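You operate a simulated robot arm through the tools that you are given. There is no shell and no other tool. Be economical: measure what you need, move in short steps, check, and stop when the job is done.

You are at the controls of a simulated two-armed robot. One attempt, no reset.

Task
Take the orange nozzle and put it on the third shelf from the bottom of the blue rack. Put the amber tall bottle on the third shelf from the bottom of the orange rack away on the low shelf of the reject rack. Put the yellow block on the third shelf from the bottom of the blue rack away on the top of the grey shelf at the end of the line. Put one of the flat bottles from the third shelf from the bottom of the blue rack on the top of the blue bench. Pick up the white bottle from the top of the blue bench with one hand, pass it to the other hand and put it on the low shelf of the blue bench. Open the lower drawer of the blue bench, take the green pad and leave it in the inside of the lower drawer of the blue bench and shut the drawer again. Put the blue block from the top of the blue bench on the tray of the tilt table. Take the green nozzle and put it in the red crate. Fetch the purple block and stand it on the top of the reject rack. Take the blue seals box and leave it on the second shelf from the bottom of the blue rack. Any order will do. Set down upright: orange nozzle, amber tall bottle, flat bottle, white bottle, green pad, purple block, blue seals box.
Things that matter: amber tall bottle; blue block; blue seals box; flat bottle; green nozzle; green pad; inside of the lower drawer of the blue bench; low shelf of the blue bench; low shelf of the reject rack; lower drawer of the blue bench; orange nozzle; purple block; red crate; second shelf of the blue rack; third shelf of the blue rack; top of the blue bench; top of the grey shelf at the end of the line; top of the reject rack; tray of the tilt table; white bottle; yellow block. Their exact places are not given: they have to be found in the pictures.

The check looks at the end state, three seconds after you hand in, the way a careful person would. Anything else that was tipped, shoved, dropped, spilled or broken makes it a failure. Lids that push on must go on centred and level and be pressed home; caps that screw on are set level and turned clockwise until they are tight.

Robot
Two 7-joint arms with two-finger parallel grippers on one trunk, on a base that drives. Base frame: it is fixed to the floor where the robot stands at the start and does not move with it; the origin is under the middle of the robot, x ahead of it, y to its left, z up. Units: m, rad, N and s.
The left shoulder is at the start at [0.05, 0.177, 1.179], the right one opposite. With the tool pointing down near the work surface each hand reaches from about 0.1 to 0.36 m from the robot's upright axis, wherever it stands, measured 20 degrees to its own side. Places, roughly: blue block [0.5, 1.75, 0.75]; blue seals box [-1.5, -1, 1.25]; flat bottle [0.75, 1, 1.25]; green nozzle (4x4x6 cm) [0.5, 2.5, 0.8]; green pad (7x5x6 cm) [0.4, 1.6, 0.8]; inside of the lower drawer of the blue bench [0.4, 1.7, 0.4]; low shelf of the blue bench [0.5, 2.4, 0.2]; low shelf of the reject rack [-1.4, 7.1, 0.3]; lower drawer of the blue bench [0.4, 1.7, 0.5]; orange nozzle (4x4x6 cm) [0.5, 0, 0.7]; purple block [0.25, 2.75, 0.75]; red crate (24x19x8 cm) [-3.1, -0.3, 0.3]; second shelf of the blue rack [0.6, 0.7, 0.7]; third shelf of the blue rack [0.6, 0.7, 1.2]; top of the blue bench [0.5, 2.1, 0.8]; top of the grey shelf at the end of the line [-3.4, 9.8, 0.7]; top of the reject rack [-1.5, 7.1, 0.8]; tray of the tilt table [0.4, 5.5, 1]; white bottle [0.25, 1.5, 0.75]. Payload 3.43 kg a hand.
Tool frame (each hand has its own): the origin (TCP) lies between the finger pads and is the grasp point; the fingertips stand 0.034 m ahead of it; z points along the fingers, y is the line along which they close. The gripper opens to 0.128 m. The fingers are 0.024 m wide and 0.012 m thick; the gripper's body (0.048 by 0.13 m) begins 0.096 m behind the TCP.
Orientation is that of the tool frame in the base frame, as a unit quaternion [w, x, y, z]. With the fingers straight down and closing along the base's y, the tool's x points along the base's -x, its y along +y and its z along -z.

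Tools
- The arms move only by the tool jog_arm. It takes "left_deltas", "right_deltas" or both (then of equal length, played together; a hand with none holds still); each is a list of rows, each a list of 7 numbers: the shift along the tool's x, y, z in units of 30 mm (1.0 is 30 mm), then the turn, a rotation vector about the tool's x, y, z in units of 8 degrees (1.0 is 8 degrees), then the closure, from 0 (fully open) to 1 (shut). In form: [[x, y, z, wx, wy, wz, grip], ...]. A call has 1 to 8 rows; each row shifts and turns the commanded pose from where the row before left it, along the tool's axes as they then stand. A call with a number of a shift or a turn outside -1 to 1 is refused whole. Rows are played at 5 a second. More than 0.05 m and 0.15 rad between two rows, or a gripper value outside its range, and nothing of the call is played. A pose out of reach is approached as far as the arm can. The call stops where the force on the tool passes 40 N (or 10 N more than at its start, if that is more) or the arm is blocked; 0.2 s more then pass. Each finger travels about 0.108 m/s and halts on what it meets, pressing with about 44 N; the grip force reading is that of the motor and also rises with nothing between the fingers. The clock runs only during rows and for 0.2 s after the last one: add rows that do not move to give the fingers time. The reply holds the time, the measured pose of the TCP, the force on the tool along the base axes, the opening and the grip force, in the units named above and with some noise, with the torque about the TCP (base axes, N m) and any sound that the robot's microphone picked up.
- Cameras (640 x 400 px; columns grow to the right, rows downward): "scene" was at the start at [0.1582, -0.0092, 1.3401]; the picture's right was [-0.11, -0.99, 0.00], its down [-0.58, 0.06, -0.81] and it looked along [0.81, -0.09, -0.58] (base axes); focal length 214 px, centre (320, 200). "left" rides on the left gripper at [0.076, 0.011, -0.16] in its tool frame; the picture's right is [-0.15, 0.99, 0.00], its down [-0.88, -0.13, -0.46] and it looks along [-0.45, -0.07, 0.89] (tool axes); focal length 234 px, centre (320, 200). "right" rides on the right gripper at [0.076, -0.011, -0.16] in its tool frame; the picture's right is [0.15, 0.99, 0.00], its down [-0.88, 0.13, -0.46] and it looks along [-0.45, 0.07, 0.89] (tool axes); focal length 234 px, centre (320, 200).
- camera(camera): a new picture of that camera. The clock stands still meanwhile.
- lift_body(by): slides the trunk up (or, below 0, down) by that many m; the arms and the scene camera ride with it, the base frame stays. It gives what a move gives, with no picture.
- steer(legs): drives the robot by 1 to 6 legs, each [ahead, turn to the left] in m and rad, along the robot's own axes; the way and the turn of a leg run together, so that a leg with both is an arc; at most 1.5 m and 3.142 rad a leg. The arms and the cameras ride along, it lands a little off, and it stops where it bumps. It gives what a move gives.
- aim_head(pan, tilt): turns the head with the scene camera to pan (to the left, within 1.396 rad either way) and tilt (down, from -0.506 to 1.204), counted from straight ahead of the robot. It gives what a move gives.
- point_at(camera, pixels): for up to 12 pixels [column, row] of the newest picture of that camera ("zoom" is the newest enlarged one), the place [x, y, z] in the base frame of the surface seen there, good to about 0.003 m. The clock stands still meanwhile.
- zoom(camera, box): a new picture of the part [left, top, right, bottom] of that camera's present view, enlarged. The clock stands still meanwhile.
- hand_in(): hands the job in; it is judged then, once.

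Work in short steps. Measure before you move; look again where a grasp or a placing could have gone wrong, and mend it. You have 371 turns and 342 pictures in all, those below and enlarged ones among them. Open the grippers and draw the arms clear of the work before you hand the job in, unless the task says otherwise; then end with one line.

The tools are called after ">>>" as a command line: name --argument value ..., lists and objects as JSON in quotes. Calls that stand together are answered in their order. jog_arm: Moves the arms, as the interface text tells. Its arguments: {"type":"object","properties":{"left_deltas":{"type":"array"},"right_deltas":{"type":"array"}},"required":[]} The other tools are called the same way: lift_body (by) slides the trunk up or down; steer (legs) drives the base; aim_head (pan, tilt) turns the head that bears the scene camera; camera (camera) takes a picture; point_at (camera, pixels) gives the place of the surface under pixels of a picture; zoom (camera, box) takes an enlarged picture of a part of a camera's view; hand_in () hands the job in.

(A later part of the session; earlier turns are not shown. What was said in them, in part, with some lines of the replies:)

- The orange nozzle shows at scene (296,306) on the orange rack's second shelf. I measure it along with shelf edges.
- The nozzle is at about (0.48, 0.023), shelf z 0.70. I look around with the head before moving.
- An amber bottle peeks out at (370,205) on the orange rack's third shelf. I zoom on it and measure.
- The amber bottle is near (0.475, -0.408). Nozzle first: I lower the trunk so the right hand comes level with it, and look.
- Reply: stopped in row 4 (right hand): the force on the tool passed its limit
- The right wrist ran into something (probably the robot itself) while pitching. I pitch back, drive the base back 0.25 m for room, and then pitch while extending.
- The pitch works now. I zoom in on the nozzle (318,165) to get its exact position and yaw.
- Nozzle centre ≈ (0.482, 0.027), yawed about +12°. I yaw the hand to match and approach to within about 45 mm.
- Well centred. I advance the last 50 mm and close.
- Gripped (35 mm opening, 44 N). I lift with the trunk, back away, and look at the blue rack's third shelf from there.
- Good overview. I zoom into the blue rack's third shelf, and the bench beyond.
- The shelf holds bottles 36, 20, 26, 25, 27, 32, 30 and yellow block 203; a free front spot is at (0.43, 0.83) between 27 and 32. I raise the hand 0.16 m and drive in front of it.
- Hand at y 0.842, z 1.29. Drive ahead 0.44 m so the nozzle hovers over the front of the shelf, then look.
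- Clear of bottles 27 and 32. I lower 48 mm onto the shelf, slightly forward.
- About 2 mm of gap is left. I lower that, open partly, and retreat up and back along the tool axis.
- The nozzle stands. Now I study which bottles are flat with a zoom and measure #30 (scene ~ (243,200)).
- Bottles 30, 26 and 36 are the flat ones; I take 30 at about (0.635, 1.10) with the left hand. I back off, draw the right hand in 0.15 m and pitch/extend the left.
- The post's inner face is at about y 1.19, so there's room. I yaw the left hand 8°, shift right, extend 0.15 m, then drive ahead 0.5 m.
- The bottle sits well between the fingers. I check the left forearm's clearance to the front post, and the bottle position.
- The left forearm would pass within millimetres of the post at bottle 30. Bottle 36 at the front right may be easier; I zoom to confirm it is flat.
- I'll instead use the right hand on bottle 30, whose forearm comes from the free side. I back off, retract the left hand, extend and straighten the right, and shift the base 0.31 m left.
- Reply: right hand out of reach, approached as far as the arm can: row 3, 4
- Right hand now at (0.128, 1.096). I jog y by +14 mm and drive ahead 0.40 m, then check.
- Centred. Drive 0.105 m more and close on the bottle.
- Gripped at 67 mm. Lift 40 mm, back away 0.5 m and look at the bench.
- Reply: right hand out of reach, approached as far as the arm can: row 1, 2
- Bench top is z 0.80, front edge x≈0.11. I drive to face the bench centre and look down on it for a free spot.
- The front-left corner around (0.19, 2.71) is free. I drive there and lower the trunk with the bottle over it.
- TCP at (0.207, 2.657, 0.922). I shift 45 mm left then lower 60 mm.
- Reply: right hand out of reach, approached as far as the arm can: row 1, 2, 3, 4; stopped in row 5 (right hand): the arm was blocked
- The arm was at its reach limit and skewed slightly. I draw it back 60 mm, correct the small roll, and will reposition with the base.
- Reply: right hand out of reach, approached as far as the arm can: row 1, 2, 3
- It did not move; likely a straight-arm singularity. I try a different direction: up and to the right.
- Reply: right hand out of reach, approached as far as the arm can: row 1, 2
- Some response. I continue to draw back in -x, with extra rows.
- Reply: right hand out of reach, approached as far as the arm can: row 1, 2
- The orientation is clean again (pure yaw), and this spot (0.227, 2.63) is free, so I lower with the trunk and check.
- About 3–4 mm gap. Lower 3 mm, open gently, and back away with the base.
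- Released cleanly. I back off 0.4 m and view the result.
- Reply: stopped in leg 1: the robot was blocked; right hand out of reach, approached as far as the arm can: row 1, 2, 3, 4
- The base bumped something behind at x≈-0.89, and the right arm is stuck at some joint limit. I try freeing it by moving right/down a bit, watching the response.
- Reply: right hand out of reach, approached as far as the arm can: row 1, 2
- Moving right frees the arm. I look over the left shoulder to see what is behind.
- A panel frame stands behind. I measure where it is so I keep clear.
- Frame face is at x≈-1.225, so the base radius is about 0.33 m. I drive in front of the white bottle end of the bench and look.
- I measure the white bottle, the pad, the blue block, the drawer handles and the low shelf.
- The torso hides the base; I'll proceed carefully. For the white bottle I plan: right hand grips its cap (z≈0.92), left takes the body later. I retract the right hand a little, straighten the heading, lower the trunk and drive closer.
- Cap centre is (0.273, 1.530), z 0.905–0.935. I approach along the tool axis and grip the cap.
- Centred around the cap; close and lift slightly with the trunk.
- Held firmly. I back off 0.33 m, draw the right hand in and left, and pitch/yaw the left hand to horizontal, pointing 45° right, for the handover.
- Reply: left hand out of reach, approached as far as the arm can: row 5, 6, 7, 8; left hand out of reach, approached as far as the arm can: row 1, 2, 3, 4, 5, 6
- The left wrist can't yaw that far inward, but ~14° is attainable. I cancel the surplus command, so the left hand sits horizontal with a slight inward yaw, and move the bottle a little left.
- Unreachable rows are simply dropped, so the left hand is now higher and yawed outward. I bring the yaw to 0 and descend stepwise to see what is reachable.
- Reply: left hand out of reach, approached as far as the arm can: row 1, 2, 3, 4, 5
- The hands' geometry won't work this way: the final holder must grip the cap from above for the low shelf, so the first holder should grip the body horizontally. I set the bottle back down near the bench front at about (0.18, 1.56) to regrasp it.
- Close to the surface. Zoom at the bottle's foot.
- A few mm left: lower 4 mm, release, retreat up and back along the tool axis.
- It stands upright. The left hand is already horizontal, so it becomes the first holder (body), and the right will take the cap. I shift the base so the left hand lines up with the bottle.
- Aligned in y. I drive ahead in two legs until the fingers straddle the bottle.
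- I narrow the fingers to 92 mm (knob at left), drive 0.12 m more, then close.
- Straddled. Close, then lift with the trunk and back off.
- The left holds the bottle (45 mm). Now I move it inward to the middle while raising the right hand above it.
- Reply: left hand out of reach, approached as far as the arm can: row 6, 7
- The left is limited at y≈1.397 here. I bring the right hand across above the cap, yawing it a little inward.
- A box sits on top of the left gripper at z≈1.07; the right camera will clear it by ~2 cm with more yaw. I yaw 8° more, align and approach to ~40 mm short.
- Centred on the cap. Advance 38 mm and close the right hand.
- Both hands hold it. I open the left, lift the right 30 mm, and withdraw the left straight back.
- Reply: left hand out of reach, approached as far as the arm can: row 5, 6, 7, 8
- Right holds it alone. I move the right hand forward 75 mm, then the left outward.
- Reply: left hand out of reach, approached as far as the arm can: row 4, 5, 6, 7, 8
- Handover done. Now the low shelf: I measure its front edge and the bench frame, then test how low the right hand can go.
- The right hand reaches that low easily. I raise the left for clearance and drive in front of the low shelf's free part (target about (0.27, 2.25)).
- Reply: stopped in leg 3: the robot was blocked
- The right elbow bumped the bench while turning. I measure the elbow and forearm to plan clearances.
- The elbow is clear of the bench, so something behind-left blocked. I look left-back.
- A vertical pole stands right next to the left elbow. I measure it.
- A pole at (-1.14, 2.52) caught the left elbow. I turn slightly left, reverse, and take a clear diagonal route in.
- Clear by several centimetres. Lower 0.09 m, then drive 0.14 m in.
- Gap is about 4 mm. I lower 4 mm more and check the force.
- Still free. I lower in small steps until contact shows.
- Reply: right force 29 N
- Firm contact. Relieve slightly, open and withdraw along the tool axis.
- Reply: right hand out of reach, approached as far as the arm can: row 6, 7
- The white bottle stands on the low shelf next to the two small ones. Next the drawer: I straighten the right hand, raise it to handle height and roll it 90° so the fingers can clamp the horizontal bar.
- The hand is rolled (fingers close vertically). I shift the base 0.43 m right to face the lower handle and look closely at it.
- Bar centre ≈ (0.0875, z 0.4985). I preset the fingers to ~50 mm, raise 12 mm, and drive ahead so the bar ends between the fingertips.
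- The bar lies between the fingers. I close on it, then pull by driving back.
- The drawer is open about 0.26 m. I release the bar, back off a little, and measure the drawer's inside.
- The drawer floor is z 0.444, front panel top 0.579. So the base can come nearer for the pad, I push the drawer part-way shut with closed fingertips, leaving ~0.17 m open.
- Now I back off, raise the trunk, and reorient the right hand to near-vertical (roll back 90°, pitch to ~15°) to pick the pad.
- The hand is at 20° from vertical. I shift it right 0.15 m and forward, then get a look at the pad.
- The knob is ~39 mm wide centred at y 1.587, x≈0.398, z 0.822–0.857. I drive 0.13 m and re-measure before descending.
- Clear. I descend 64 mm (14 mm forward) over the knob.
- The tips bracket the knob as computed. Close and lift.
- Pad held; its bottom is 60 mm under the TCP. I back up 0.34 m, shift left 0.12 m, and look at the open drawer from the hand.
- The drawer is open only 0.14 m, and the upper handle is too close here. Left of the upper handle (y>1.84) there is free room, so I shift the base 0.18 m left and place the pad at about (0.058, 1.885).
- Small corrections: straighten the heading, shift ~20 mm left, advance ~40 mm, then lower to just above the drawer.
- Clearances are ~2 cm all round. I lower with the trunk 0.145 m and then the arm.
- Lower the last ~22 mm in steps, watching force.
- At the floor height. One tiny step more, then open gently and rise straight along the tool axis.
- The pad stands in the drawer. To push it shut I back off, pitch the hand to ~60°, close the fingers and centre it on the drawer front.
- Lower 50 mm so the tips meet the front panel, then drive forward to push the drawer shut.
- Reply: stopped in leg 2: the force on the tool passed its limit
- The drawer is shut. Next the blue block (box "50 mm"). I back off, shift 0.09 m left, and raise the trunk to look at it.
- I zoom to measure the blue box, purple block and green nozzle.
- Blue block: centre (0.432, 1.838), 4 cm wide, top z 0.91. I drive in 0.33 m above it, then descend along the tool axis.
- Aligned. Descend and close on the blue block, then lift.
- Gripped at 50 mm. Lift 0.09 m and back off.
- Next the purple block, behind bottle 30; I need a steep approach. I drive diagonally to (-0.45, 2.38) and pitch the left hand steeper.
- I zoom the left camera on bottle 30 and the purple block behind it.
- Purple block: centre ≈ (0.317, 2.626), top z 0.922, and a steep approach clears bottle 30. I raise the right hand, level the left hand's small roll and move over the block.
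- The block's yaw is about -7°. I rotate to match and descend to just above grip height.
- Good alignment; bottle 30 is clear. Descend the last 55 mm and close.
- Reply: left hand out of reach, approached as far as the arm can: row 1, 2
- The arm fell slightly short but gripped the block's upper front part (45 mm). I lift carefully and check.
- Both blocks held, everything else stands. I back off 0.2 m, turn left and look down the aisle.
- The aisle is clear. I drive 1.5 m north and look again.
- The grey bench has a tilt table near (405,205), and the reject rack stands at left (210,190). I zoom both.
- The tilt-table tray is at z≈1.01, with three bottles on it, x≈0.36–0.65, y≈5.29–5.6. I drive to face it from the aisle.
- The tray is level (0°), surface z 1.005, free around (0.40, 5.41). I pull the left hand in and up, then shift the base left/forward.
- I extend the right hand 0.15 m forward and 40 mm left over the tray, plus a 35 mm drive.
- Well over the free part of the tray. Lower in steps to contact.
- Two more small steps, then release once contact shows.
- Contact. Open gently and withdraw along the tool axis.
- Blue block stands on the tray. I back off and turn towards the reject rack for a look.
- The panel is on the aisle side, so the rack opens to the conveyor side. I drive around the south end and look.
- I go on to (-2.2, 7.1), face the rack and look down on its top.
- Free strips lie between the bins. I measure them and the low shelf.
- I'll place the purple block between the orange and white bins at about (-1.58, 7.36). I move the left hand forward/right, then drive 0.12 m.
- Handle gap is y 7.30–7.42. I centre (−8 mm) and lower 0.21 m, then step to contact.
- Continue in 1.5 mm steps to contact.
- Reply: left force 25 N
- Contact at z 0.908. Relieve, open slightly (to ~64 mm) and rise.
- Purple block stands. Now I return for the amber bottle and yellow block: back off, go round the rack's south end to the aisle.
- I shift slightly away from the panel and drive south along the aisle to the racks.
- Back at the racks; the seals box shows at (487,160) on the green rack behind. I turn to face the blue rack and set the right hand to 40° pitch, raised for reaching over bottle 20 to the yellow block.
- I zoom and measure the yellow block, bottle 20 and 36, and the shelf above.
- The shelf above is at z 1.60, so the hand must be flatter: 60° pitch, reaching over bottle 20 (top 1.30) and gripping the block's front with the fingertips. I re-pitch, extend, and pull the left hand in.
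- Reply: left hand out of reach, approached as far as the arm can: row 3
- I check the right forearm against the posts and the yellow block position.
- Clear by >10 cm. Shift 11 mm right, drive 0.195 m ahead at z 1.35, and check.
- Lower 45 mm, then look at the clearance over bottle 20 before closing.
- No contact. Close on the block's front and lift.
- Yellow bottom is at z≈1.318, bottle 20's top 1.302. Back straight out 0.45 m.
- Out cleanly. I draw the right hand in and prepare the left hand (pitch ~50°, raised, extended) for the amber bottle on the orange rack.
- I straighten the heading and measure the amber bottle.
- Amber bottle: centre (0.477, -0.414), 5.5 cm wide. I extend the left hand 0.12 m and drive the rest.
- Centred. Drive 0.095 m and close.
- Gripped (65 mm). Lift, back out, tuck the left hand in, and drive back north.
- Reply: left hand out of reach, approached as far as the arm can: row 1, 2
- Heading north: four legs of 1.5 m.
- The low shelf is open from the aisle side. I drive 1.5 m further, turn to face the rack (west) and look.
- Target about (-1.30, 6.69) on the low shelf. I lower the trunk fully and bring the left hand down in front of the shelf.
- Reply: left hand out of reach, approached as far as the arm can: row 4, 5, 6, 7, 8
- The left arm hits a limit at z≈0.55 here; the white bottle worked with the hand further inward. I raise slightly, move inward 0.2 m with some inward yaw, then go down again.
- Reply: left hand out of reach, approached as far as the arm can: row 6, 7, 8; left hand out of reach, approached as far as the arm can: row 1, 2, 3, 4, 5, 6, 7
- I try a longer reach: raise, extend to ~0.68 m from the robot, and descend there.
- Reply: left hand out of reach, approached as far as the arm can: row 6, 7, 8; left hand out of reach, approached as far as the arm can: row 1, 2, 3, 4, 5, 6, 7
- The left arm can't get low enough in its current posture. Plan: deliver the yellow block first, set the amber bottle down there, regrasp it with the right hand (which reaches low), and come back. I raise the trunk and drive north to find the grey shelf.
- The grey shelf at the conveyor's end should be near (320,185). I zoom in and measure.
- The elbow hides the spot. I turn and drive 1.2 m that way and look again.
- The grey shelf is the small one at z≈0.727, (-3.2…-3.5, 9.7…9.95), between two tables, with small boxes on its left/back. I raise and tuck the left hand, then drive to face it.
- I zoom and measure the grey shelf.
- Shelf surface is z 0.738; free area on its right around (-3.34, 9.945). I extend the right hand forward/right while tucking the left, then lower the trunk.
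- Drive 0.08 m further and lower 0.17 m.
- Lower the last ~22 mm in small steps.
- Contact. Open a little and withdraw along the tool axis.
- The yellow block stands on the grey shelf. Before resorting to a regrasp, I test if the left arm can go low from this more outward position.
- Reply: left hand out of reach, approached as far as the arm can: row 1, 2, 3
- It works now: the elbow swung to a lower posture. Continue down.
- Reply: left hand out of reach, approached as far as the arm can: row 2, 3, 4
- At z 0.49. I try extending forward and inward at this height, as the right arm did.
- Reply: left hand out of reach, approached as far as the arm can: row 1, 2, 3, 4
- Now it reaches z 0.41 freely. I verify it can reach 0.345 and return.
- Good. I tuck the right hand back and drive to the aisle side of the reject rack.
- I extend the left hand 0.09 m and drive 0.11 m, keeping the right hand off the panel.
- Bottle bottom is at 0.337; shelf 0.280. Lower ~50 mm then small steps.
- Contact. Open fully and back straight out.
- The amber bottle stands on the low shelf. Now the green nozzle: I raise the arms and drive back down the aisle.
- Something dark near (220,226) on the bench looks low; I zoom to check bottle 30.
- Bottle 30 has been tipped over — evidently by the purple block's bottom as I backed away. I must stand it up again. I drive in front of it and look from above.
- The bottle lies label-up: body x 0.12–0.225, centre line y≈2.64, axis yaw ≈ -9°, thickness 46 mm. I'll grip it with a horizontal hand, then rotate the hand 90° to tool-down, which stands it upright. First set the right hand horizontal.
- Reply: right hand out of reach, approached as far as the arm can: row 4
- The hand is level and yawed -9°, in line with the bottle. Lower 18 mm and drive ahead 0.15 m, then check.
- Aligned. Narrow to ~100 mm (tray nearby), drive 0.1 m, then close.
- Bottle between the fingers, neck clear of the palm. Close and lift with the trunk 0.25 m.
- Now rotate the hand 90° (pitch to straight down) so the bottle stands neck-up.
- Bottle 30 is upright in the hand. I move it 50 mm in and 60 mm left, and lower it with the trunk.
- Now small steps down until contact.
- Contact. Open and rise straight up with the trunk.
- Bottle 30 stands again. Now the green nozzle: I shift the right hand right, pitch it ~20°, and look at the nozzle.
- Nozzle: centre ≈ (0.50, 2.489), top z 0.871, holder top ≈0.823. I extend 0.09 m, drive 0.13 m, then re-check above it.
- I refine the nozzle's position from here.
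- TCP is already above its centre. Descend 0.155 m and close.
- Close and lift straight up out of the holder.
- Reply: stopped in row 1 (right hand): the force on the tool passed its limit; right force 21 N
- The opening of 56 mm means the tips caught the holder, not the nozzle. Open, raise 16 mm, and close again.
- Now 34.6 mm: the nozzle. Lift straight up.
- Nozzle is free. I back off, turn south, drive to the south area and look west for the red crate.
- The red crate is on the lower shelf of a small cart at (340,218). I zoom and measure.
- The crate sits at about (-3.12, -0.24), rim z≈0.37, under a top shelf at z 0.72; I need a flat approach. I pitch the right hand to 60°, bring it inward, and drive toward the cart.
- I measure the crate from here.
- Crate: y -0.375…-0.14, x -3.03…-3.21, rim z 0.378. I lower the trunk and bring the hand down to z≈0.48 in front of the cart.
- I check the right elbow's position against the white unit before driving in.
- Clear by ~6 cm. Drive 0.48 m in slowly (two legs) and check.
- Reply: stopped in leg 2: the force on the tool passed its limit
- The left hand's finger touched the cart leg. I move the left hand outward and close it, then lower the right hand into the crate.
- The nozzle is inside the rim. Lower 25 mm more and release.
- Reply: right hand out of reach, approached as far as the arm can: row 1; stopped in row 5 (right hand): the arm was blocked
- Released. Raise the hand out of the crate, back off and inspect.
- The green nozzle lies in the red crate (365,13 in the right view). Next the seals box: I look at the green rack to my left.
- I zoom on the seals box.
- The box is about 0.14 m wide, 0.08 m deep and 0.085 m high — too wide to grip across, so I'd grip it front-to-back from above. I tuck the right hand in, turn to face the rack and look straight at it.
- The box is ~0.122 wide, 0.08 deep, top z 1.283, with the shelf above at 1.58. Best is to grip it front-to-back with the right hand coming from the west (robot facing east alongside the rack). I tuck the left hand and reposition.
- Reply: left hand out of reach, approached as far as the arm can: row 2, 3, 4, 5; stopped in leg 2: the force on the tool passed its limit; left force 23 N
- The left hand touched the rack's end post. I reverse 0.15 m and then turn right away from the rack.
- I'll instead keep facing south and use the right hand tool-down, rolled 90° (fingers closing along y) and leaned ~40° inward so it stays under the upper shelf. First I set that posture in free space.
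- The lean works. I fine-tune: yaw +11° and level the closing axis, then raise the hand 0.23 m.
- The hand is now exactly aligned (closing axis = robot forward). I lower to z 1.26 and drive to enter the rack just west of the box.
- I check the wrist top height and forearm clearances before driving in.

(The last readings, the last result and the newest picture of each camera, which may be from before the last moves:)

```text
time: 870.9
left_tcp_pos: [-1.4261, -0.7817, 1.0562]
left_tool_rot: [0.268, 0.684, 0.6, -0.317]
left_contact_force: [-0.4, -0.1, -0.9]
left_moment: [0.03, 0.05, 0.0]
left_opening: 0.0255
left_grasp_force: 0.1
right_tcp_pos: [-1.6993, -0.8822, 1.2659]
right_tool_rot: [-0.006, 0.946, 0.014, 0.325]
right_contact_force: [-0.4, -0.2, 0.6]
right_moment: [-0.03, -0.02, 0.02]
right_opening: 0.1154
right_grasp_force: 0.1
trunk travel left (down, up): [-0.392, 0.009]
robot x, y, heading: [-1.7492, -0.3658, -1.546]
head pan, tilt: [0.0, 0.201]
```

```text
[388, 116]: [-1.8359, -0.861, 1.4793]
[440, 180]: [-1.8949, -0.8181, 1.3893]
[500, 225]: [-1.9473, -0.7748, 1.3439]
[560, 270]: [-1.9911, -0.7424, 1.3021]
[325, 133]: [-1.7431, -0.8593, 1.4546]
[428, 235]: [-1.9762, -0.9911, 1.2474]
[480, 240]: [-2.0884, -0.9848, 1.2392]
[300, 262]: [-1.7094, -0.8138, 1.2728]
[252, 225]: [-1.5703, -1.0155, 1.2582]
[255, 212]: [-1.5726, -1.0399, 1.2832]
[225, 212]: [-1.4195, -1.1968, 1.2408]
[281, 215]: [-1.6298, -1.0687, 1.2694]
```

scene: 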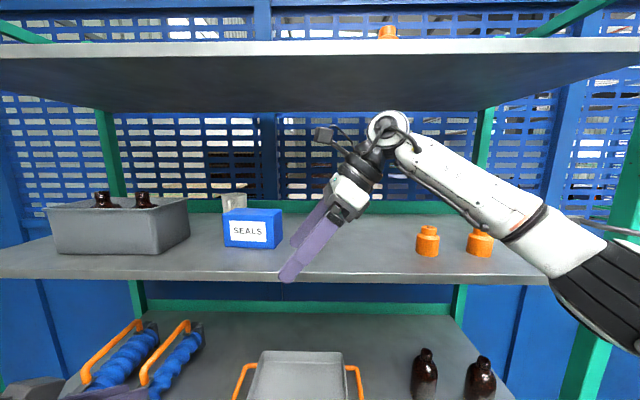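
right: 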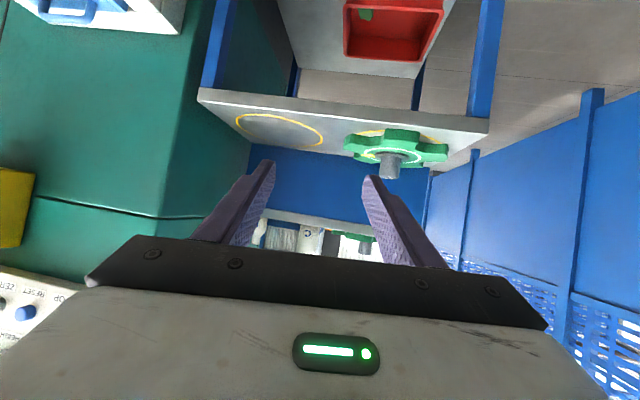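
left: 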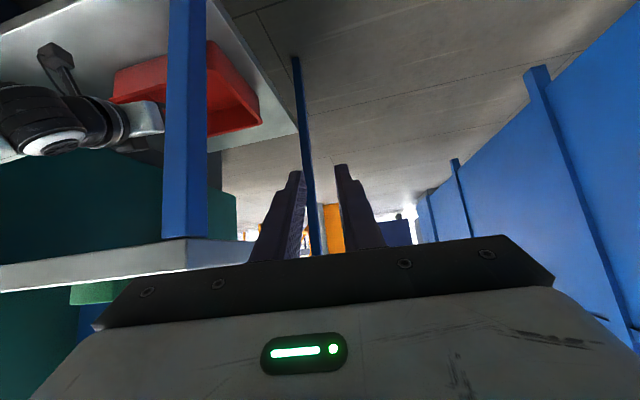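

The forearm would come too close to the orange nozzle. I'll enter directly in front of the box instead, higher (z 1.33), then descend. I raise the hand and shift the base 0.14 m east.

>>> jog_arm --right_deltas '[[0.62, 0, -0.78, 0, 0, 0, 0.1], [0.62, 0, -0.78, 0, 0, 0, 0.1], [0.12, 0, -0.16, 0, 0, 0, 0.1]]'

>>> steer --legs '[[-0.25, 0], [0, 0.5], [0.28, 0], [0, -0.525]]'

>>> camera --camera "scene"

>>> camera --camera "right"

```text
time: 871.7
left_tcp_pos: [-1.4266, -0.7816, 1.0574]
left_tool_rot: [0.268, 0.684, 0.601, -0.316]
left_contact_force: [0.1, 0.3, -0.5]
left_moment: [-0.01, -0.01, 0.0]
left_opening: 0.0254
left_grasp_force: 0.1
right_tcp_pos: [-1.6984, -0.8824, 1.3326]
right_tool_rot: [-0.006, 0.946, 0.014, 0.325]
right_contact_force: [0.4, 0.2, 0.6]
right_moment: [-0.03, 0.01, -0.02]
right_opening: 0.1149
right_grasp_force: 0.0
trunk travel left (down, up): [-0.392, 0.009]
robot x, y, heading: [-1.7421, -0.3633, -1.547]
head pan, tilt: [0.0, 0.201]
```

```text
time: 878.0
left_tcp_pos: [-1.2972, -0.7741, 1.0571]
left_tool_rot: [0.267, 0.688, 0.594, -0.32]
left_contact_force: [0.3, -0.3, 0.1]
left_moment: [0.03, -0.05, -0.01]
left_opening: 0.0255
left_grasp_force: 0.0
right_tcp_pos: [-1.5722, -0.8709, 1.3308]
right_tool_rot: [-0.003, 0.946, 0.005, 0.325]
right_contact_force: [0.0, -0.2, 0.6]
right_moment: [0.03, -0.03, -0.04]
right_opening: 0.1152
right_grasp_force: 0.1
trunk travel left (down, up): [-0.392, 0.009]
robot x, y, heading: [-1.6115, -0.3553, -1.565]
head pan, tilt: [0.0, 0.201]
```

```text
83 pictures are left
```

scene: 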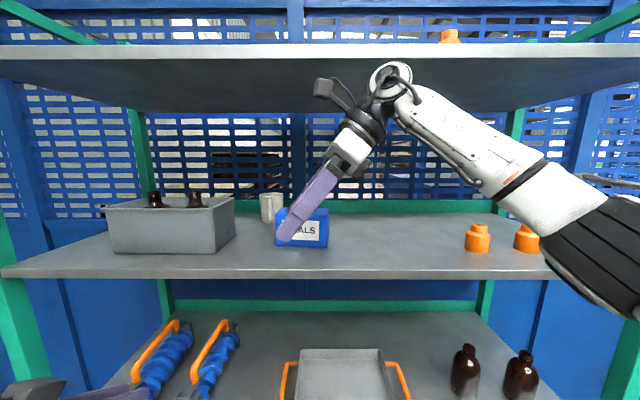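

```text
82 pictures are left
```

right: 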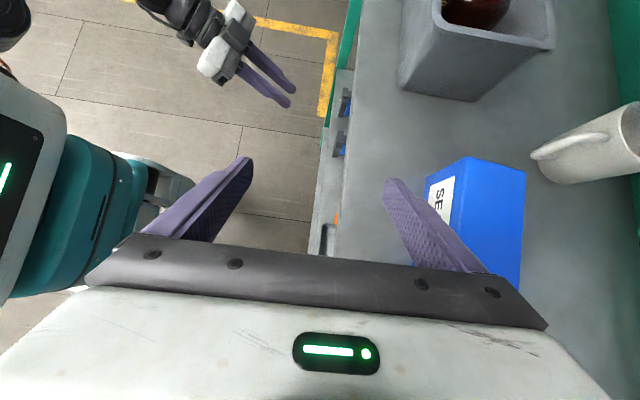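

I measure the box's top corners and the wrist's top.

>>> point_at --camera "right" --pixels '[[468, 165], [520, 175], [518, 270], [490, 230], [522, 220], [470, 220], [432, 185], [550, 155]]'

>>> point_at --camera "scene" --pixels '[[388, 68], [400, 65], [325, 85], [480, 55], [460, 150]]'

```text
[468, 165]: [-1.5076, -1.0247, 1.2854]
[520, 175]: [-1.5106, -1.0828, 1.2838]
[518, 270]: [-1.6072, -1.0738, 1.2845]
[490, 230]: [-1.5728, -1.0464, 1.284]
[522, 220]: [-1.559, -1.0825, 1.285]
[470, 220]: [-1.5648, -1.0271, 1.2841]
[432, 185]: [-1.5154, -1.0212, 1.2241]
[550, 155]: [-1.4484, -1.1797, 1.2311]
```

```text
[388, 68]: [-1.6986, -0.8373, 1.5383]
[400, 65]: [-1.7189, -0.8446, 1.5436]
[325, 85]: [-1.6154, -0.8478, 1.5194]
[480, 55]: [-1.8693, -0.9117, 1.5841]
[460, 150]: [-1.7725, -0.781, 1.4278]
```

Clearances: wrist 3 cm under the shelf, fingertips 1.2 cm over the box. Drive 0.182 m in.

>>> steer --legs '[[0.182, 0]]'

>>> camera --camera "right"

>>> camera --camera "scene"

```text
time: 879.6
left_tcp_pos: [-1.2953, -0.9594, 1.0567]
left_tool_rot: [0.266, 0.689, 0.595, -0.319]
left_contact_force: [0.4, -0.3, -1.1]
left_moment: [-0.01, 0.0, 0.01]
left_opening: 0.0255
left_grasp_force: 0.1
right_tcp_pos: [-1.5695, -1.0552, 1.3316]
right_tool_rot: [-0.004, 0.946, 0.006, 0.325]
right_contact_force: [0.1, -0.4, 0.0]
right_moment: [0.0, -0.03, 0.02]
right_opening: 0.115
right_grasp_force: 0.0
trunk travel left (down, up): [-0.392, 0.009]
robot x, y, heading: [-1.6086, -0.5391, -1.559]
head pan, tilt: [0.0, 0.201]
```

```text
81 pictures are left
```

right: 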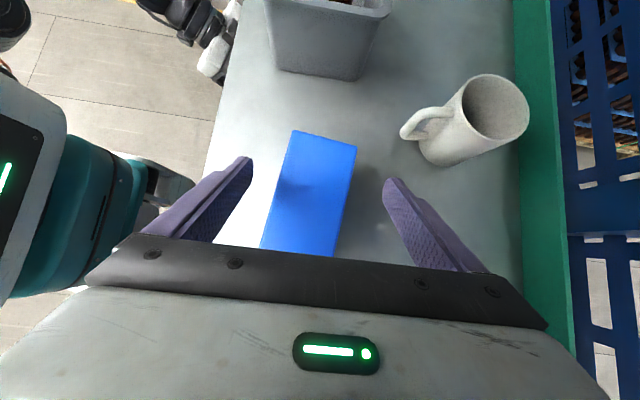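

```text
80 pictures are left
```

scene: 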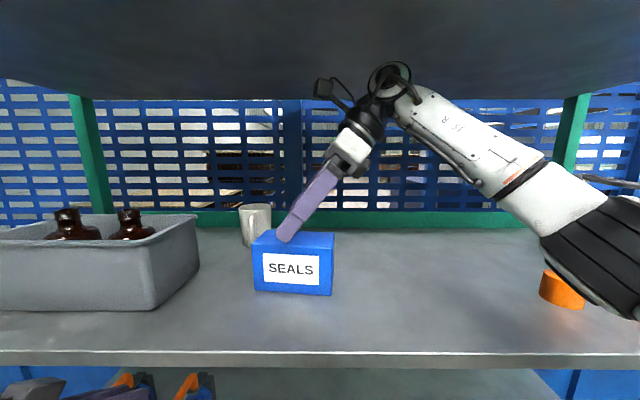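

The box is nicely between the fingers, yawed ~6°. I rotate to match, descend 73 mm and close.

>>> jog_arm --right_deltas '[[-0.62, 0, 0.78, -0.43, 0, 0.55, 0.1], [-0.62, 0, 0.78, 0, 0, 0, 0.1], [-0.27, 0, 0.33, 0, 0, 0, 0.1], [0, 0, 0, 0, 0, 0, 0.1]]'

>>> camera --camera "right"

```text
time: 880.6
left_tcp_pos: [-1.2964, -0.9592, 1.0565]
left_tool_rot: [0.266, 0.688, 0.594, -0.32]
left_contact_force: [0.3, 0.6, 0.2]
left_moment: [0.01, 0.02, 0.0]
left_opening: 0.0254
left_grasp_force: 0.1
right_tcp_pos: [-1.5715, -1.0556, 1.2587]
right_tool_rot: [0.013, 0.945, -0.041, 0.325]
right_contact_force: [0.0, -0.1, -0.5]
right_moment: [0.03, 0.0, -0.02]
right_opening: 0.1152
right_grasp_force: 0.0
trunk travel left (down, up): [-0.392, 0.009]
robot x, y, heading: [-1.6088, -0.5397, -1.56]
head pan, tilt: [0.0, 0.201]
```

```text
79 pictures are left
```

right: 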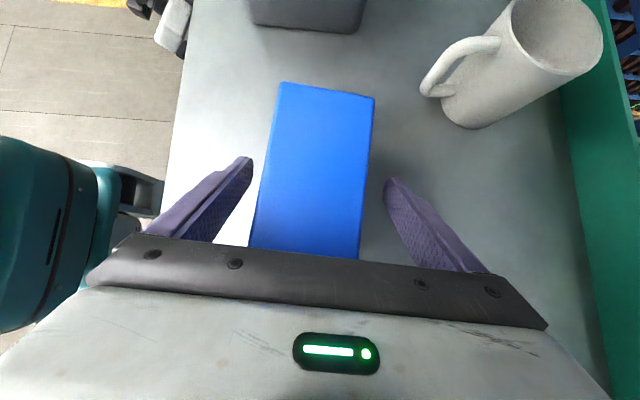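

Aligned. Close and lift slightly.

>>> jog_arm --right_deltas '[[0, 0, 0, 0, 0, 0, 0.3], [0, 0, 0, 0, 0, 0, 0.5], [0, 0, 0, 0, 0, 0, 0.8], [0, 0, 0, 0, 0, 0, 1], [0, 0, 0, 0, 0, 0, 1]]'

>>> jog_arm --right_deltas '[[0.62, 0, -0.78, 0, 0, 0, 1], [0.4, 0, -0.5, 0, 0, 0, 1], [0, 0, 0, 0, 0, 0, 1]]'

>>> camera --camera "scene"

```text
time: 881.8
left_tcp_pos: [-1.2971, -0.9592, 1.0571]
left_tool_rot: [0.266, 0.689, 0.595, -0.318]
left_contact_force: [-0.7, -0.2, 0.1]
left_moment: [-0.01, 0.0, 0.0]
left_opening: 0.0254
left_grasp_force: 0.1
right_tcp_pos: [-1.57, -1.0548, 1.2601]
right_tool_rot: [0.013, 0.945, -0.04, 0.324]
right_contact_force: [0.2, 0.1, -0.3]
right_moment: [0.01, -0.05, 0.01]
right_opening: 0.0696
right_grasp_force: 44.2
trunk travel left (down, up): [-0.392, 0.009]
robot x, y, heading: [-1.6101, -0.5412, -1.566]
head pan, tilt: [0.0, 0.201]
```

```text
time: 882.6
left_tcp_pos: [-1.296, -0.9592, 1.0572]
left_tool_rot: [0.265, 0.689, 0.594, -0.32]
left_contact_force: [0.6, -0.1, -0.7]
left_moment: [0.0, 0.01, 0.01]
left_opening: 0.0257
left_grasp_force: 0.0
right_tcp_pos: [-1.5683, -1.0546, 1.307]
right_tool_rot: [0.012, 0.945, -0.039, 0.324]
right_contact_force: [-0.4, 0.0, -2.4]
right_moment: [0.01, -0.01, 0.01]
right_opening: 0.0697
right_grasp_force: 44.1
trunk travel left (down, up): [-0.392, 0.009]
robot x, y, heading: [-1.6119, -0.5377, -1.563]
head pan, tilt: [0.0, 0.201]
```

```text
78 pictures are left
```

scene: 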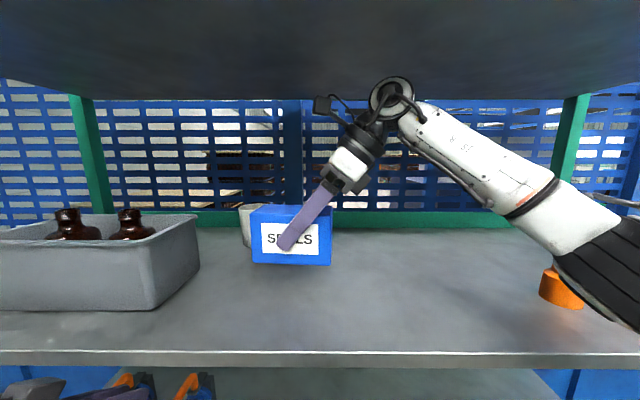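

The seals box is held, its bottom 60 mm under the TCP. I back out, raise the left hand, and drive to face the blue rack.

>>> steer --legs '[[-0.42, 0]]'

>>> jog_arm --left_deltas '[[-0.77, 0, -0.637, 0, 0, 0, 0.8], [-0.77, 0, -0.637, 0, 0, 0, 0.8], [-0.77, 0, -0.637, 0, 0, 0, 0.8], [-0.77, 0, -0.637, 0, 0, 0, 0.8], [-0.77, 0, -0.637, 0, 0, 0, 0.8], [-0.77, 0, -0.637, 0, 0, 0, 0.8], [-0.77, 0, -0.637, 0, 0, 0, 0.8], [-0.77, 0, -0.637, 0, 0, 0, 0.8]]'

>>> steer --legs '[[0, 2.231], [1.25, 0], [0, -0.663]]'

>>> aim_head --pan 0.0 --tilt 0.5

>>> camera --camera "scene"

```text
time: 885.2
left_tcp_pos: [-1.2989, -0.5357, 1.0561]
left_tool_rot: [0.266, 0.688, 0.594, -0.32]
left_contact_force: [0.8, -0.4, 0.6]
left_moment: [0.01, 0.0, -0.03]
left_opening: 0.0255
left_grasp_force: 0.1
right_tcp_pos: [-1.5713, -0.6321, 1.308]
right_tool_rot: [0.014, 0.945, -0.041, 0.325]
right_contact_force: [-0.1, -0.5, -1.8]
right_moment: [0.02, -0.01, 0.0]
right_opening: 0.0694
right_grasp_force: 44.1
trunk travel left (down, up): [-0.392, 0.009]
robot x, y, heading: [-1.6173, -0.1182, -1.558]
head pan, tilt: [0.0, 0.201]
```

```text
time: 887.0
left_tcp_pos: [-1.2976, -0.5489, 1.2972]
left_tool_rot: [0.265, 0.689, 0.595, -0.319]
left_contact_force: [0.1, -0.5, -0.2]
left_moment: [0.02, 0.01, -0.02]
left_opening: 0.0256
left_grasp_force: 0.0
left hand out of reach, approached as far as the arm can: row 1
right_tcp_pos: [-1.5726, -0.632, 1.3061]
right_tool_rot: [0.012, 0.945, -0.04, 0.324]
right_contact_force: [0.2, 0.1, -1.9]
right_moment: [0.03, 0.02, 0.02]
right_opening: 0.0697
right_grasp_force: 44.5
trunk travel left (down, up): [-0.392, 0.009]
robot x, y, heading: [-1.614, -0.1167, -1.56]
head pan, tilt: [0.0, 0.201]
```

```text
time: 900.5
left_tcp_pos: [-0.2243, 1.0317, 1.296]
left_tool_rot: [0.414, 0.046, 0.908, -0.028]
left_contact_force: [-0.2, 0.1, -0.1]
left_moment: [0.03, 0.01, 0.04]
left_opening: 0.0257
left_grasp_force: 0.0
right_tcp_pos: [-0.1276, 0.7606, 1.3072]
right_tool_rot: [-0.226, 0.682, 0.655, 0.233]
right_contact_force: [0.6, 0.8, -3.0]
right_moment: [-0.01, 0.0, -0.01]
right_opening: 0.0694
right_grasp_force: 44.2
trunk travel left (down, up): [-0.392, 0.009]
robot x, y, heading: [-0.642, 0.6949, 0.053]
head pan, tilt: [0.0, 0.201]
```

```text
time: 901.3
left_tcp_pos: [-0.2244, 1.032, 1.2955]
left_tool_rot: [0.414, 0.046, 0.908, -0.028]
left_contact_force: [-0.2, 1.1, 0.2]
left_moment: [-0.01, 0.02, -0.03]
left_opening: 0.0259
left_grasp_force: 0.0
right_tcp_pos: [-0.1287, 0.7609, 1.3067]
right_tool_rot: [-0.226, 0.682, 0.655, 0.233]
right_contact_force: [0.4, 0.5, -2.7]
right_moment: [-0.01, -0.01, -0.02]
right_opening: 0.0697
right_grasp_force: 43.9
trunk travel left (down, up): [-0.392, 0.009]
robot x, y, heading: [-0.6422, 0.696, 0.052]
head pan, tilt: [0.0, 0.499]
```

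```text
77 pictures are left
```

scene: 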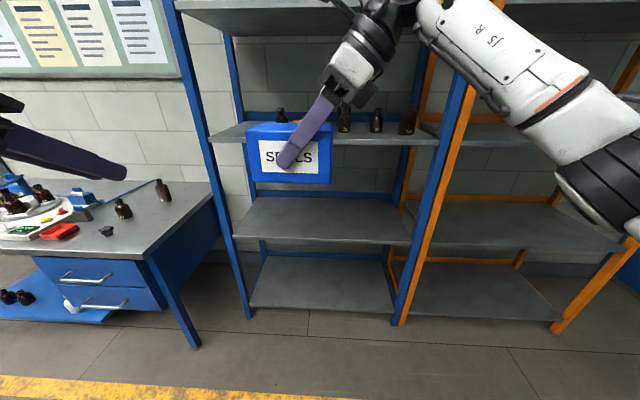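

I measure the forearm/elbow to check clearance from the right-hand posts.

>>> point_at --camera "scene" --pixels '[[500, 60], [560, 110], [600, 170], [635, 150], [600, 210], [330, 230], [300, 210], [250, 240]]'

```text
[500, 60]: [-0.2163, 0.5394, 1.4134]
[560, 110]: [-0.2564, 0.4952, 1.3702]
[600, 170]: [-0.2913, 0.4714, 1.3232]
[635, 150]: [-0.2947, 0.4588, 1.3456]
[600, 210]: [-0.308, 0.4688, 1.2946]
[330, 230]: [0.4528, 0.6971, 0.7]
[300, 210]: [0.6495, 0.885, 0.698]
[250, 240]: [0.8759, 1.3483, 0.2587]
```

Clear. Lower the trunk, straighten, and drive in 0.45 m, then check.

>>> lift_body --by -0.39

>>> steer --legs '[[0, -0.052], [0.45, 0]]'

>>> camera --camera "scene"

>>> camera --camera "right"

```text
time: 905.0
left_tcp_pos: [-0.2237, 1.0326, 0.906]
left_tool_rot: [0.415, 0.046, 0.908, -0.029]
left_contact_force: [0.3, 0.1, 0.2]
left_moment: [-0.03, 0.02, 0.01]
left_opening: 0.0255
left_grasp_force: 0.0
right_tcp_pos: [-0.1282, 0.7597, 0.9178]
right_tool_rot: [-0.226, 0.682, 0.655, 0.233]
right_contact_force: [-0.5, 0.4, -2.7]
right_moment: [-0.02, -0.02, 0.05]
right_opening: 0.0697
right_grasp_force: 44.1
trunk travel left (down, up): [-0.002, 0.399]
robot x, y, heading: [-0.6439, 0.7007, 0.05]
head pan, tilt: [0.0, 0.499]
```

```text
time: 908.1
left_tcp_pos: [0.2418, 1.0105, 0.905]
left_tool_rot: [0.413, 0.069, 0.907, -0.039]
left_contact_force: [0.4, 0.0, 0.3]
left_moment: [0.0, 0.02, 0.01]
left_opening: 0.0256
left_grasp_force: 0.0
right_tcp_pos: [0.3241, 0.7361, 0.9176]
right_tool_rot: [-0.221, 0.698, 0.638, 0.239]
right_contact_force: [-0.1, -0.2, -2.0]
right_moment: [-0.04, -0.01, 0.01]
right_opening: 0.0697
right_grasp_force: 44.1
trunk travel left (down, up): [-0.002, 0.399]
robot x, y, heading: [-0.1933, 0.6977, 0.002]
head pan, tilt: [0.0, 0.499]
```

```text
76 pictures are left
```

scene: 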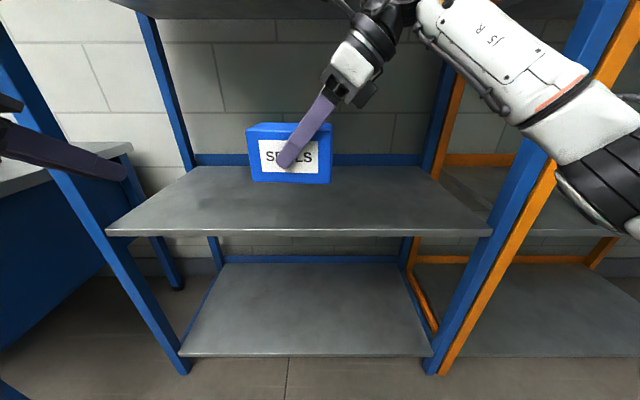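

```text
75 pictures are left
```

right: 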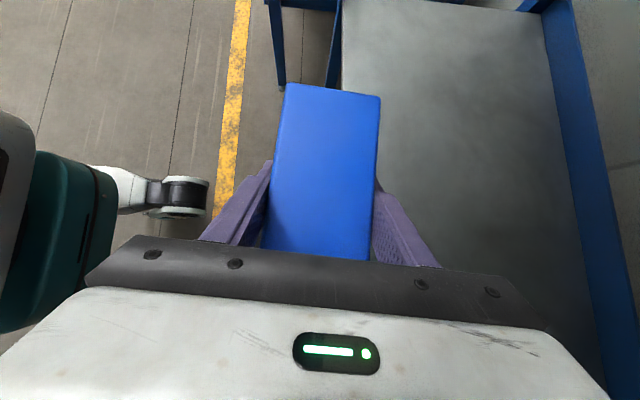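

Drive 0.16 m further and lower 0.14 m, then step to contact.

>>> steer --legs '[[0.16, 0]]'

>>> jog_arm --right_deltas '[[-0.62, 0, 0.78, 0, 0, 0, 1], [-0.62, 0, 0.78, 0, 0, 0, 1], [-0.62, 0, 0.78, 0, 0, 0, 1], [-0.62, 0, 0.78, 0, 0, 0, 1], [-0.4, 0, 0.5, 0, 0, 0, 1]]'

>>> camera --camera "right"

>>> zoom --camera "scene" --box '[180, 80, 420, 240]'

```text
time: 909.6
left_tcp_pos: [0.4007, 1.0098, 0.9061]
left_tool_rot: [0.414, 0.07, 0.907, -0.04]
left_contact_force: [0.2, 0.9, 0.6]
left_moment: [-0.01, 0.0, 0.01]
left_opening: 0.0256
left_grasp_force: 0.0
right_tcp_pos: [0.4829, 0.7354, 0.9174]
right_tool_rot: [-0.22, 0.699, 0.637, 0.24]
right_contact_force: [0.5, 0.6, -2.3]
right_moment: [-0.02, 0.01, -0.02]
right_opening: 0.0696
right_grasp_force: 43.6
trunk travel left (down, up): [-0.002, 0.399]
robot x, y, heading: [-0.0345, 0.6984, -0.0]
head pan, tilt: [0.0, 0.499]
```

```text
time: 910.8
left_tcp_pos: [0.4016, 1.011, 0.9063]
left_tool_rot: [0.414, 0.07, 0.907, -0.04]
left_contact_force: [-0.4, -0.8, 0.4]
left_moment: [-0.02, 0.01, 0.0]
left_opening: 0.0255
left_grasp_force: 0.1
right_tcp_pos: [0.4824, 0.7328, 0.7792]
right_tool_rot: [-0.219, 0.699, 0.637, 0.239]
right_contact_force: [-0.6, 0.4, -1.7]
right_moment: [-0.03, -0.02, -0.02]
right_opening: 0.0694
right_grasp_force: 44.0
trunk travel left (down, up): [-0.002, 0.399]
robot x, y, heading: [-0.0341, 0.6985, 0.003]
head pan, tilt: [0.0, 0.499]
```

```text
74 pictures are left
```

right: 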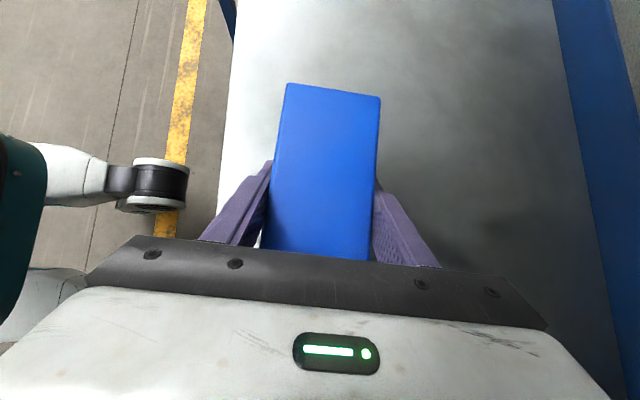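

```text
2.50 times, centred on (300, 160) of scene
```

zoom: 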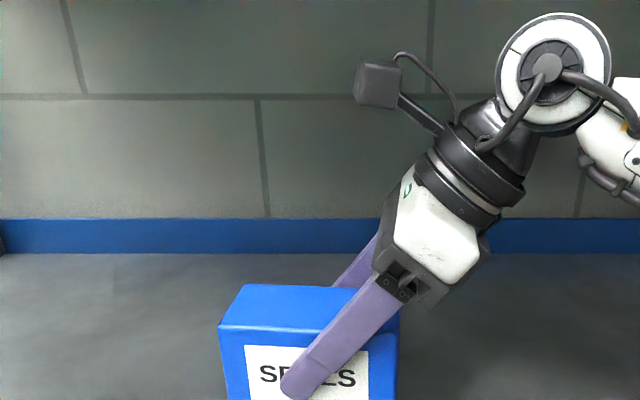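

Lower in steps to contact at tcp z≈0.760.

>>> jog_arm --right_deltas '[[-0.31, 0, 0.39, 0, 0, 0, 1], [0, 0, 0, 0, 0, 0, 1]]'

>>> jog_arm --right_deltas '[[-0.05, 0, 0.06, 0, 0, 0, 1], [0, 0, 0, 0, 0, 0, 1]]'

>>> jog_arm --right_deltas '[[-0.04, 0, 0.05, 0, 0, 0, 1], [0, 0, 0, 0, 0, 0, 1]]'

>>> jog_arm --right_deltas '[[-0.04, 0, 0.05, 0, 0, 0, 1], [0, 0, 0, 0, 0, 0, 1]]'

```text
time: 911.4
left_tcp_pos: [0.4007, 1.0102, 0.9066]
left_tool_rot: [0.414, 0.07, 0.907, -0.04]
left_contact_force: [-0.4, -0.2, 0.5]
left_moment: [0.01, -0.02, 0.0]
left_opening: 0.0256
left_grasp_force: 0.0
right_tcp_pos: [0.481, 0.7331, 0.7647]
right_tool_rot: [-0.219, 0.699, 0.637, 0.239]
right_contact_force: [0.3, -0.2, -1.8]
right_moment: [-0.03, 0.0, 0.0]
right_opening: 0.0698
right_grasp_force: 43.8
trunk travel left (down, up): [-0.002, 0.399]
robot x, y, heading: [-0.0335, 0.6962, 0.001]
head pan, tilt: [0.0, 0.499]
```

```text
time: 912.0
left_tcp_pos: [0.4012, 1.0113, 0.9058]
left_tool_rot: [0.413, 0.07, 0.907, -0.04]
left_contact_force: [1.5, 1.2, 0.1]
left_moment: [0.02, 0.03, -0.01]
left_opening: 0.0255
left_grasp_force: 0.1
right_tcp_pos: [0.4827, 0.7317, 0.7639]
right_tool_rot: [-0.219, 0.699, 0.637, 0.239]
right_contact_force: [-0.2, 0.3, -2.3]
right_moment: [-0.02, -0.01, -0.01]
right_opening: 0.0694
right_grasp_force: 44.0
trunk travel left (down, up): [-0.002, 0.399]
robot x, y, heading: [-0.0321, 0.6967, -0.004]
head pan, tilt: [0.0, 0.499]
```

```text
time: 912.6
left_tcp_pos: [0.4017, 1.0104, 0.9063]
left_tool_rot: [0.414, 0.07, 0.907, -0.039]
left_contact_force: [0.2, -0.2, 0.2]
left_moment: [0.0, -0.01, 0.01]
left_opening: 0.0256
left_grasp_force: 0.0
right_tcp_pos: [0.482, 0.7328, 0.76]
right_tool_rot: [-0.219, 0.7, 0.636, 0.239]
right_contact_force: [0.4, -1.1, -1.2]
right_moment: [-0.01, -0.03, 0.0]
right_opening: 0.0694
right_grasp_force: 43.9
trunk travel left (down, up): [-0.002, 0.399]
robot x, y, heading: [-0.0365, 0.6959, -0.003]
head pan, tilt: [0.0, 0.499]
```

```text
time: 913.2
left_tcp_pos: [0.4014, 1.0115, 0.9059]
left_tool_rot: [0.413, 0.07, 0.907, -0.039]
left_contact_force: [-0.3, -0.6, 0.7]
left_moment: [-0.01, 0.03, 0.01]
left_opening: 0.0257
left_grasp_force: 0.2
right_tcp_pos: [0.4825, 0.7326, 0.7595]
right_tool_rot: [-0.218, 0.699, 0.637, 0.24]
right_contact_force: [-0.4, -1.8, 1.9]
right_moment: [-0.04, -0.16, -0.01]
right_opening: 0.0699
right_grasp_force: 43.6
trunk travel left (down, up): [-0.002, 0.399]
robot x, y, heading: [-0.0302, 0.6991, -0.005]
head pan, tilt: [0.0, 0.499]
```

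Contact. Open, rise 0.1 m, and back out.

>>> jog_arm --right_deltas '[[0, 0, 0, 0, 0, 0, 0.4], [0, 0, 0, 0, 0, 0, 0.15], [0, 0, 0, 0, 0, 0, 0.1], [0, 0, 0, 0, 0, 0, 0.1], [0.62, 0, -0.78, 0, 0, 0, 0.1], [0.62, 0, -0.78, 0, 0, 0, 0.1], [0.62, 0, -0.78, 0, 0, 0, 0.1], [0.62, 0, -0.78, 0, 0, 0, 0.1]]'

>>> steer --legs '[[-0.45, 0]]'

>>> aim_head --pan 0.0 --tilt 0.3

>>> camera --camera "scene"

```text
time: 915.0
left_tcp_pos: [0.4024, 1.0103, 0.9066]
left_tool_rot: [0.415, 0.07, 0.906, -0.039]
left_contact_force: [-0.1, 0.9, 0.1]
left_moment: [0.03, 0.04, -0.01]
left_opening: 0.0258
left_grasp_force: 0.2
right_tcp_pos: [0.48, 0.7328, 0.8787]
right_tool_rot: [-0.22, 0.699, 0.637, 0.238]
right_contact_force: [0.2, 1.2, -0.6]
right_moment: [0.03, 0.06, 0.01]
right_opening: 0.1151
right_grasp_force: 0.0
trunk travel left (down, up): [-0.002, 0.399]
robot x, y, heading: [-0.0311, 0.6978, 0.0]
head pan, tilt: [0.0, 0.499]
```

```text
time: 917.7
left_tcp_pos: [-0.0469, 1.0082, 0.9049]
left_tool_rot: [0.413, 0.074, 0.907, -0.042]
left_contact_force: [-0.2, 1.4, -0.2]
left_moment: [0.0, 0.01, -0.02]
left_opening: 0.0259
left_grasp_force: 0.2
right_tcp_pos: [0.0313, 0.7308, 0.8788]
right_tool_rot: [-0.218, 0.701, 0.635, 0.241]
right_contact_force: [0.7, 0.7, 1.1]
right_moment: [-0.01, 0.01, 0.0]
right_opening: 0.1153
right_grasp_force: 0.2
trunk travel left (down, up): [-0.002, 0.399]
robot x, y, heading: [-0.4823, 0.696, -0.004]
head pan, tilt: [0.0, 0.499]
```

```text
time: 918.4
left_tcp_pos: [-0.0459, 1.0084, 0.9056]
left_tool_rot: [0.413, 0.073, 0.907, -0.041]
left_contact_force: [-0.1, 0.1, 0.4]
left_moment: [-0.04, 0.01, 0.01]
left_opening: 0.0255
left_grasp_force: 0.1
right_tcp_pos: [0.0331, 0.7321, 0.8783]
right_tool_rot: [-0.218, 0.701, 0.634, 0.241]
right_contact_force: [-0.7, 0.5, 0.2]
right_moment: [0.01, -0.03, 0.0]
right_opening: 0.1154
right_grasp_force: 0.1
trunk travel left (down, up): [-0.002, 0.399]
robot x, y, heading: [-0.4852, 0.6986, -0.003]
head pan, tilt: [0.0, 0.3]
```

```text
72 pictures are left
```

scene: 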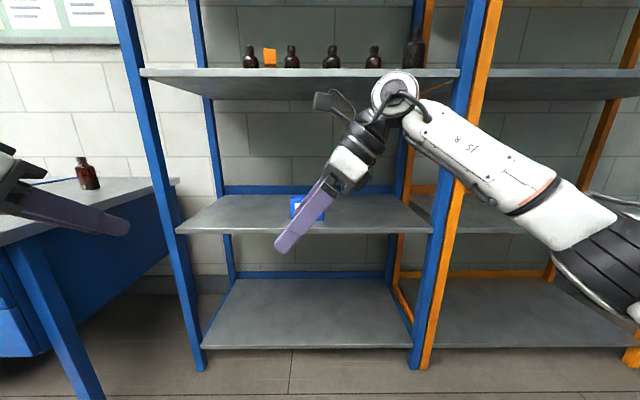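

Placed. I raise the trunk and verify the racks and the bench.

>>> lift_body --by 0.38

>>> steer --legs '[[-0.2, 0]]'

>>> aim_head --pan 0.3 --tilt 0.4

>>> camera --camera "scene"

>>> zoom --camera "scene" --box '[300, 120, 500, 260]'

>>> zoom --camera "scene" --box '[0, 150, 240, 330]'

```text
time: 922.1
left_tcp_pos: [-0.0465, 1.0078, 1.2862]
left_tool_rot: [0.414, 0.074, 0.906, -0.041]
left_contact_force: [0.4, 0.8, 0.1]
left_moment: [0.0, 0.0, 0.0]
left_opening: 0.0256
left_grasp_force: 0.0
right_tcp_pos: [0.0328, 0.7298, 1.2588]
right_tool_rot: [-0.218, 0.701, 0.635, 0.241]
right_contact_force: [-0.1, 0.6, 0.1]
right_moment: [0.02, 0.0, -0.01]
right_opening: 0.1153
right_grasp_force: 0.0
trunk travel left (down, up): [-0.382, 0.019]
robot x, y, heading: [-0.4803, 0.6964, -0.004]
head pan, tilt: [0.0, 0.3]
```

```text
time: 923.7
left_tcp_pos: [-0.2438, 1.0105, 1.2852]
left_tool_rot: [0.413, 0.073, 0.907, -0.041]
left_contact_force: [-0.3, 1.0, 0.4]
left_moment: [0.0, -0.04, -0.02]
left_opening: 0.0254
left_grasp_force: 0.1
right_tcp_pos: [-0.1661, 0.7315, 1.2587]
right_tool_rot: [-0.219, 0.701, 0.634, 0.241]
right_contact_force: [-0.1, -0.5, 0.6]
right_moment: [0.0, -0.02, -0.05]
right_opening: 0.1155
right_grasp_force: 0.0
trunk travel left (down, up): [-0.382, 0.019]
robot x, y, heading: [-0.6817, 0.7012, -0.009]
head pan, tilt: [0.0, 0.3]
```

```text
time: 924.5
left_tcp_pos: [-0.2447, 1.0098, 1.2862]
left_tool_rot: [0.414, 0.073, 0.907, -0.041]
left_contact_force: [0.4, -0.3, -0.1]
left_moment: [0.05, 0.0, -0.02]
left_opening: 0.0259
left_grasp_force: 0.0
right_tcp_pos: [-0.1656, 0.7331, 1.259]
right_tool_rot: [-0.219, 0.701, 0.635, 0.24]
right_contact_force: [0.3, -0.2, -0.5]
right_moment: [0.07, 0.03, 0.0]
right_opening: 0.115
right_grasp_force: 0.1
trunk travel left (down, up): [-0.382, 0.019]
robot x, y, heading: [-0.6834, 0.6968, -0.006]
head pan, tilt: [0.3, 0.4]
```

```text
71 pictures are left
```

scene: 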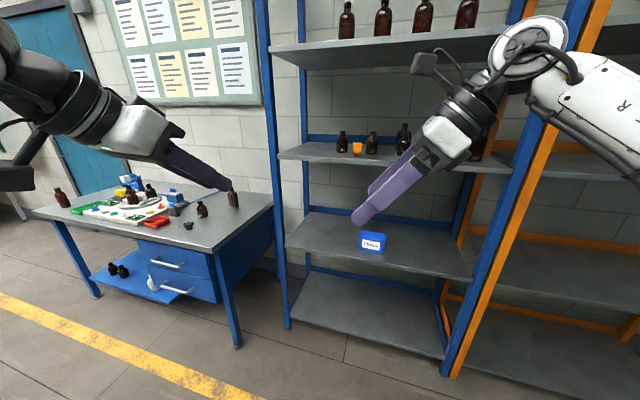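

```text
2.86 times, centred on (400, 190) of scene
```

zoom: 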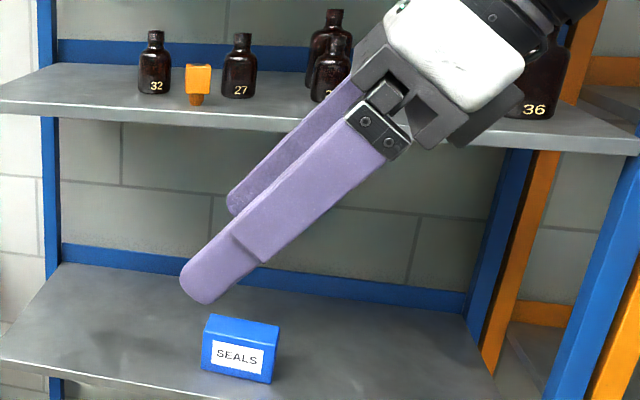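

```text
2.22 times, centred on (120, 240) of scene
```

zoom: 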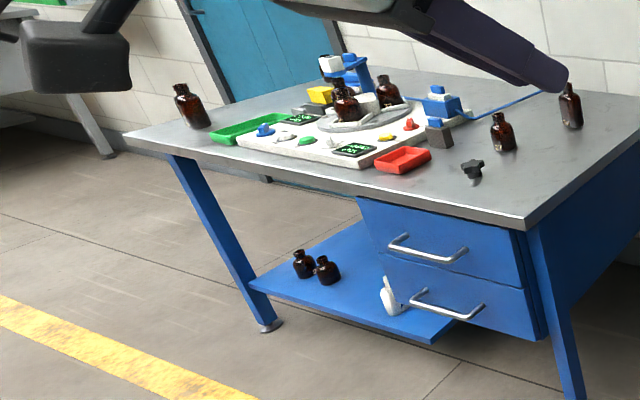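

I verify the drawer is flush, and the white bottle and bottle 30 are upright, by measuring.

>>> point_at --camera "zoom" --pixels '[[440, 235], [400, 275], [500, 300], [480, 250], [388, 283], [393, 305], [180, 92], [200, 122], [195, 110], [430, 330]]'

```text
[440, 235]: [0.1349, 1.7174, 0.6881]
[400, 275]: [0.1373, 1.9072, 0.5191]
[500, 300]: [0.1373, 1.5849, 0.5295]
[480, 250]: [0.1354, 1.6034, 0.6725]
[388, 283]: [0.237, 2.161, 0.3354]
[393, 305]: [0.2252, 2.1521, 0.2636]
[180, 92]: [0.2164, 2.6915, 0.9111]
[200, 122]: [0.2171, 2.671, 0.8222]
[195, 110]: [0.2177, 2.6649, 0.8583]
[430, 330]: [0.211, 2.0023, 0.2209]
```

All verified: drawer flush, bottles upright, seals box and nozzle in place. I open the left gripper and leave both arms clear.

>>> jog_arm --left_deltas '[[0, 0, 0, 0, 0, 0, 0.4], [0, 0, 0, 0, 0, 0, 0], [0, 0, 0, 0, 0, 0, 0]]' --right_deltas '[[0, 0, 0, 0, 0, 0, 0.05], [0, 0, 0, 0, 0, 0, 0], [0, 0, 0, 0, 0, 0, 0]]'

>>> aim_head --pan -1.39 --tilt 0.2

>>> camera --camera "scene"

```text
time: 925.3
left_tcp_pos: [-0.2442, 1.0097, 1.2865]
left_tool_rot: [0.413, 0.075, 0.906, -0.042]
left_contact_force: [-0.8, -0.1, 0.2]
left_moment: [0.03, 0.0, -0.02]
left_opening: 0.128
left_grasp_force: 0.0
right_tcp_pos: [-0.1657, 0.7319, 1.2582]
right_tool_rot: [-0.219, 0.701, 0.635, 0.24]
right_contact_force: [0.9, -1.1, -0.1]
right_moment: [0.01, 0.02, 0.01]
right_opening: 0.1281
right_grasp_force: 0.0
trunk travel left (down, up): [-0.382, 0.019]
robot x, y, heading: [-0.6808, 0.7003, -0.004]
head pan, tilt: [0.3, 0.4]
```

```text
time: 927.0
left_tcp_pos: [-0.2441, 1.0099, 1.2865]
left_tool_rot: [0.414, 0.075, 0.906, -0.042]
left_contact_force: [0.9, 0.8, 0.2]
left_moment: [0.02, 0.01, 0.02]
left_opening: 0.1281
left_grasp_force: 0.1
right_tcp_pos: [-0.1645, 0.7319, 1.2593]
right_tool_rot: [-0.218, 0.702, 0.635, 0.24]
right_contact_force: [-0.6, 0.3, 0.9]
right_moment: [0.0, -0.01, -0.01]
right_opening: 0.1278
right_grasp_force: 0.1
trunk travel left (down, up): [-0.382, 0.019]
robot x, y, heading: [-0.6779, 0.6995, -0.005]
head pan, tilt: [-1.389, 0.201]
```

```text
68 pictures are left
```

scene: 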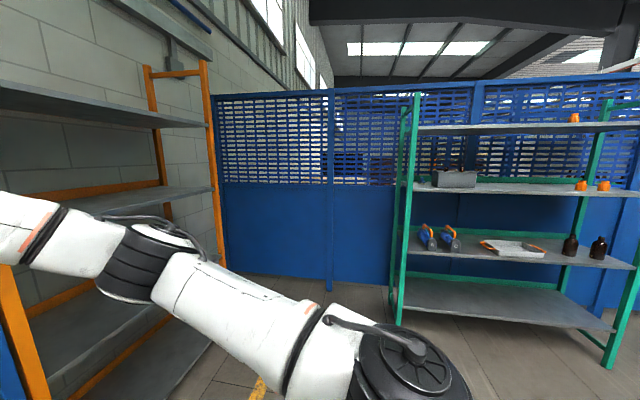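

The green rack is undisturbed too, and the grippers are open and clear of the work. I hand in.

>>> hand_in

```text
The job is handed in.
```

All ten items were put in their places and the job is handed in. Along the way flat bottle 30 was knocked over on the blue bench; I stood it up again and it measured upright at the end. I did not go back for a last look at the blue block (tilt table), purple block and amber bottle (reject rack), yellow block (grey shelf) or green nozzle (red crate).
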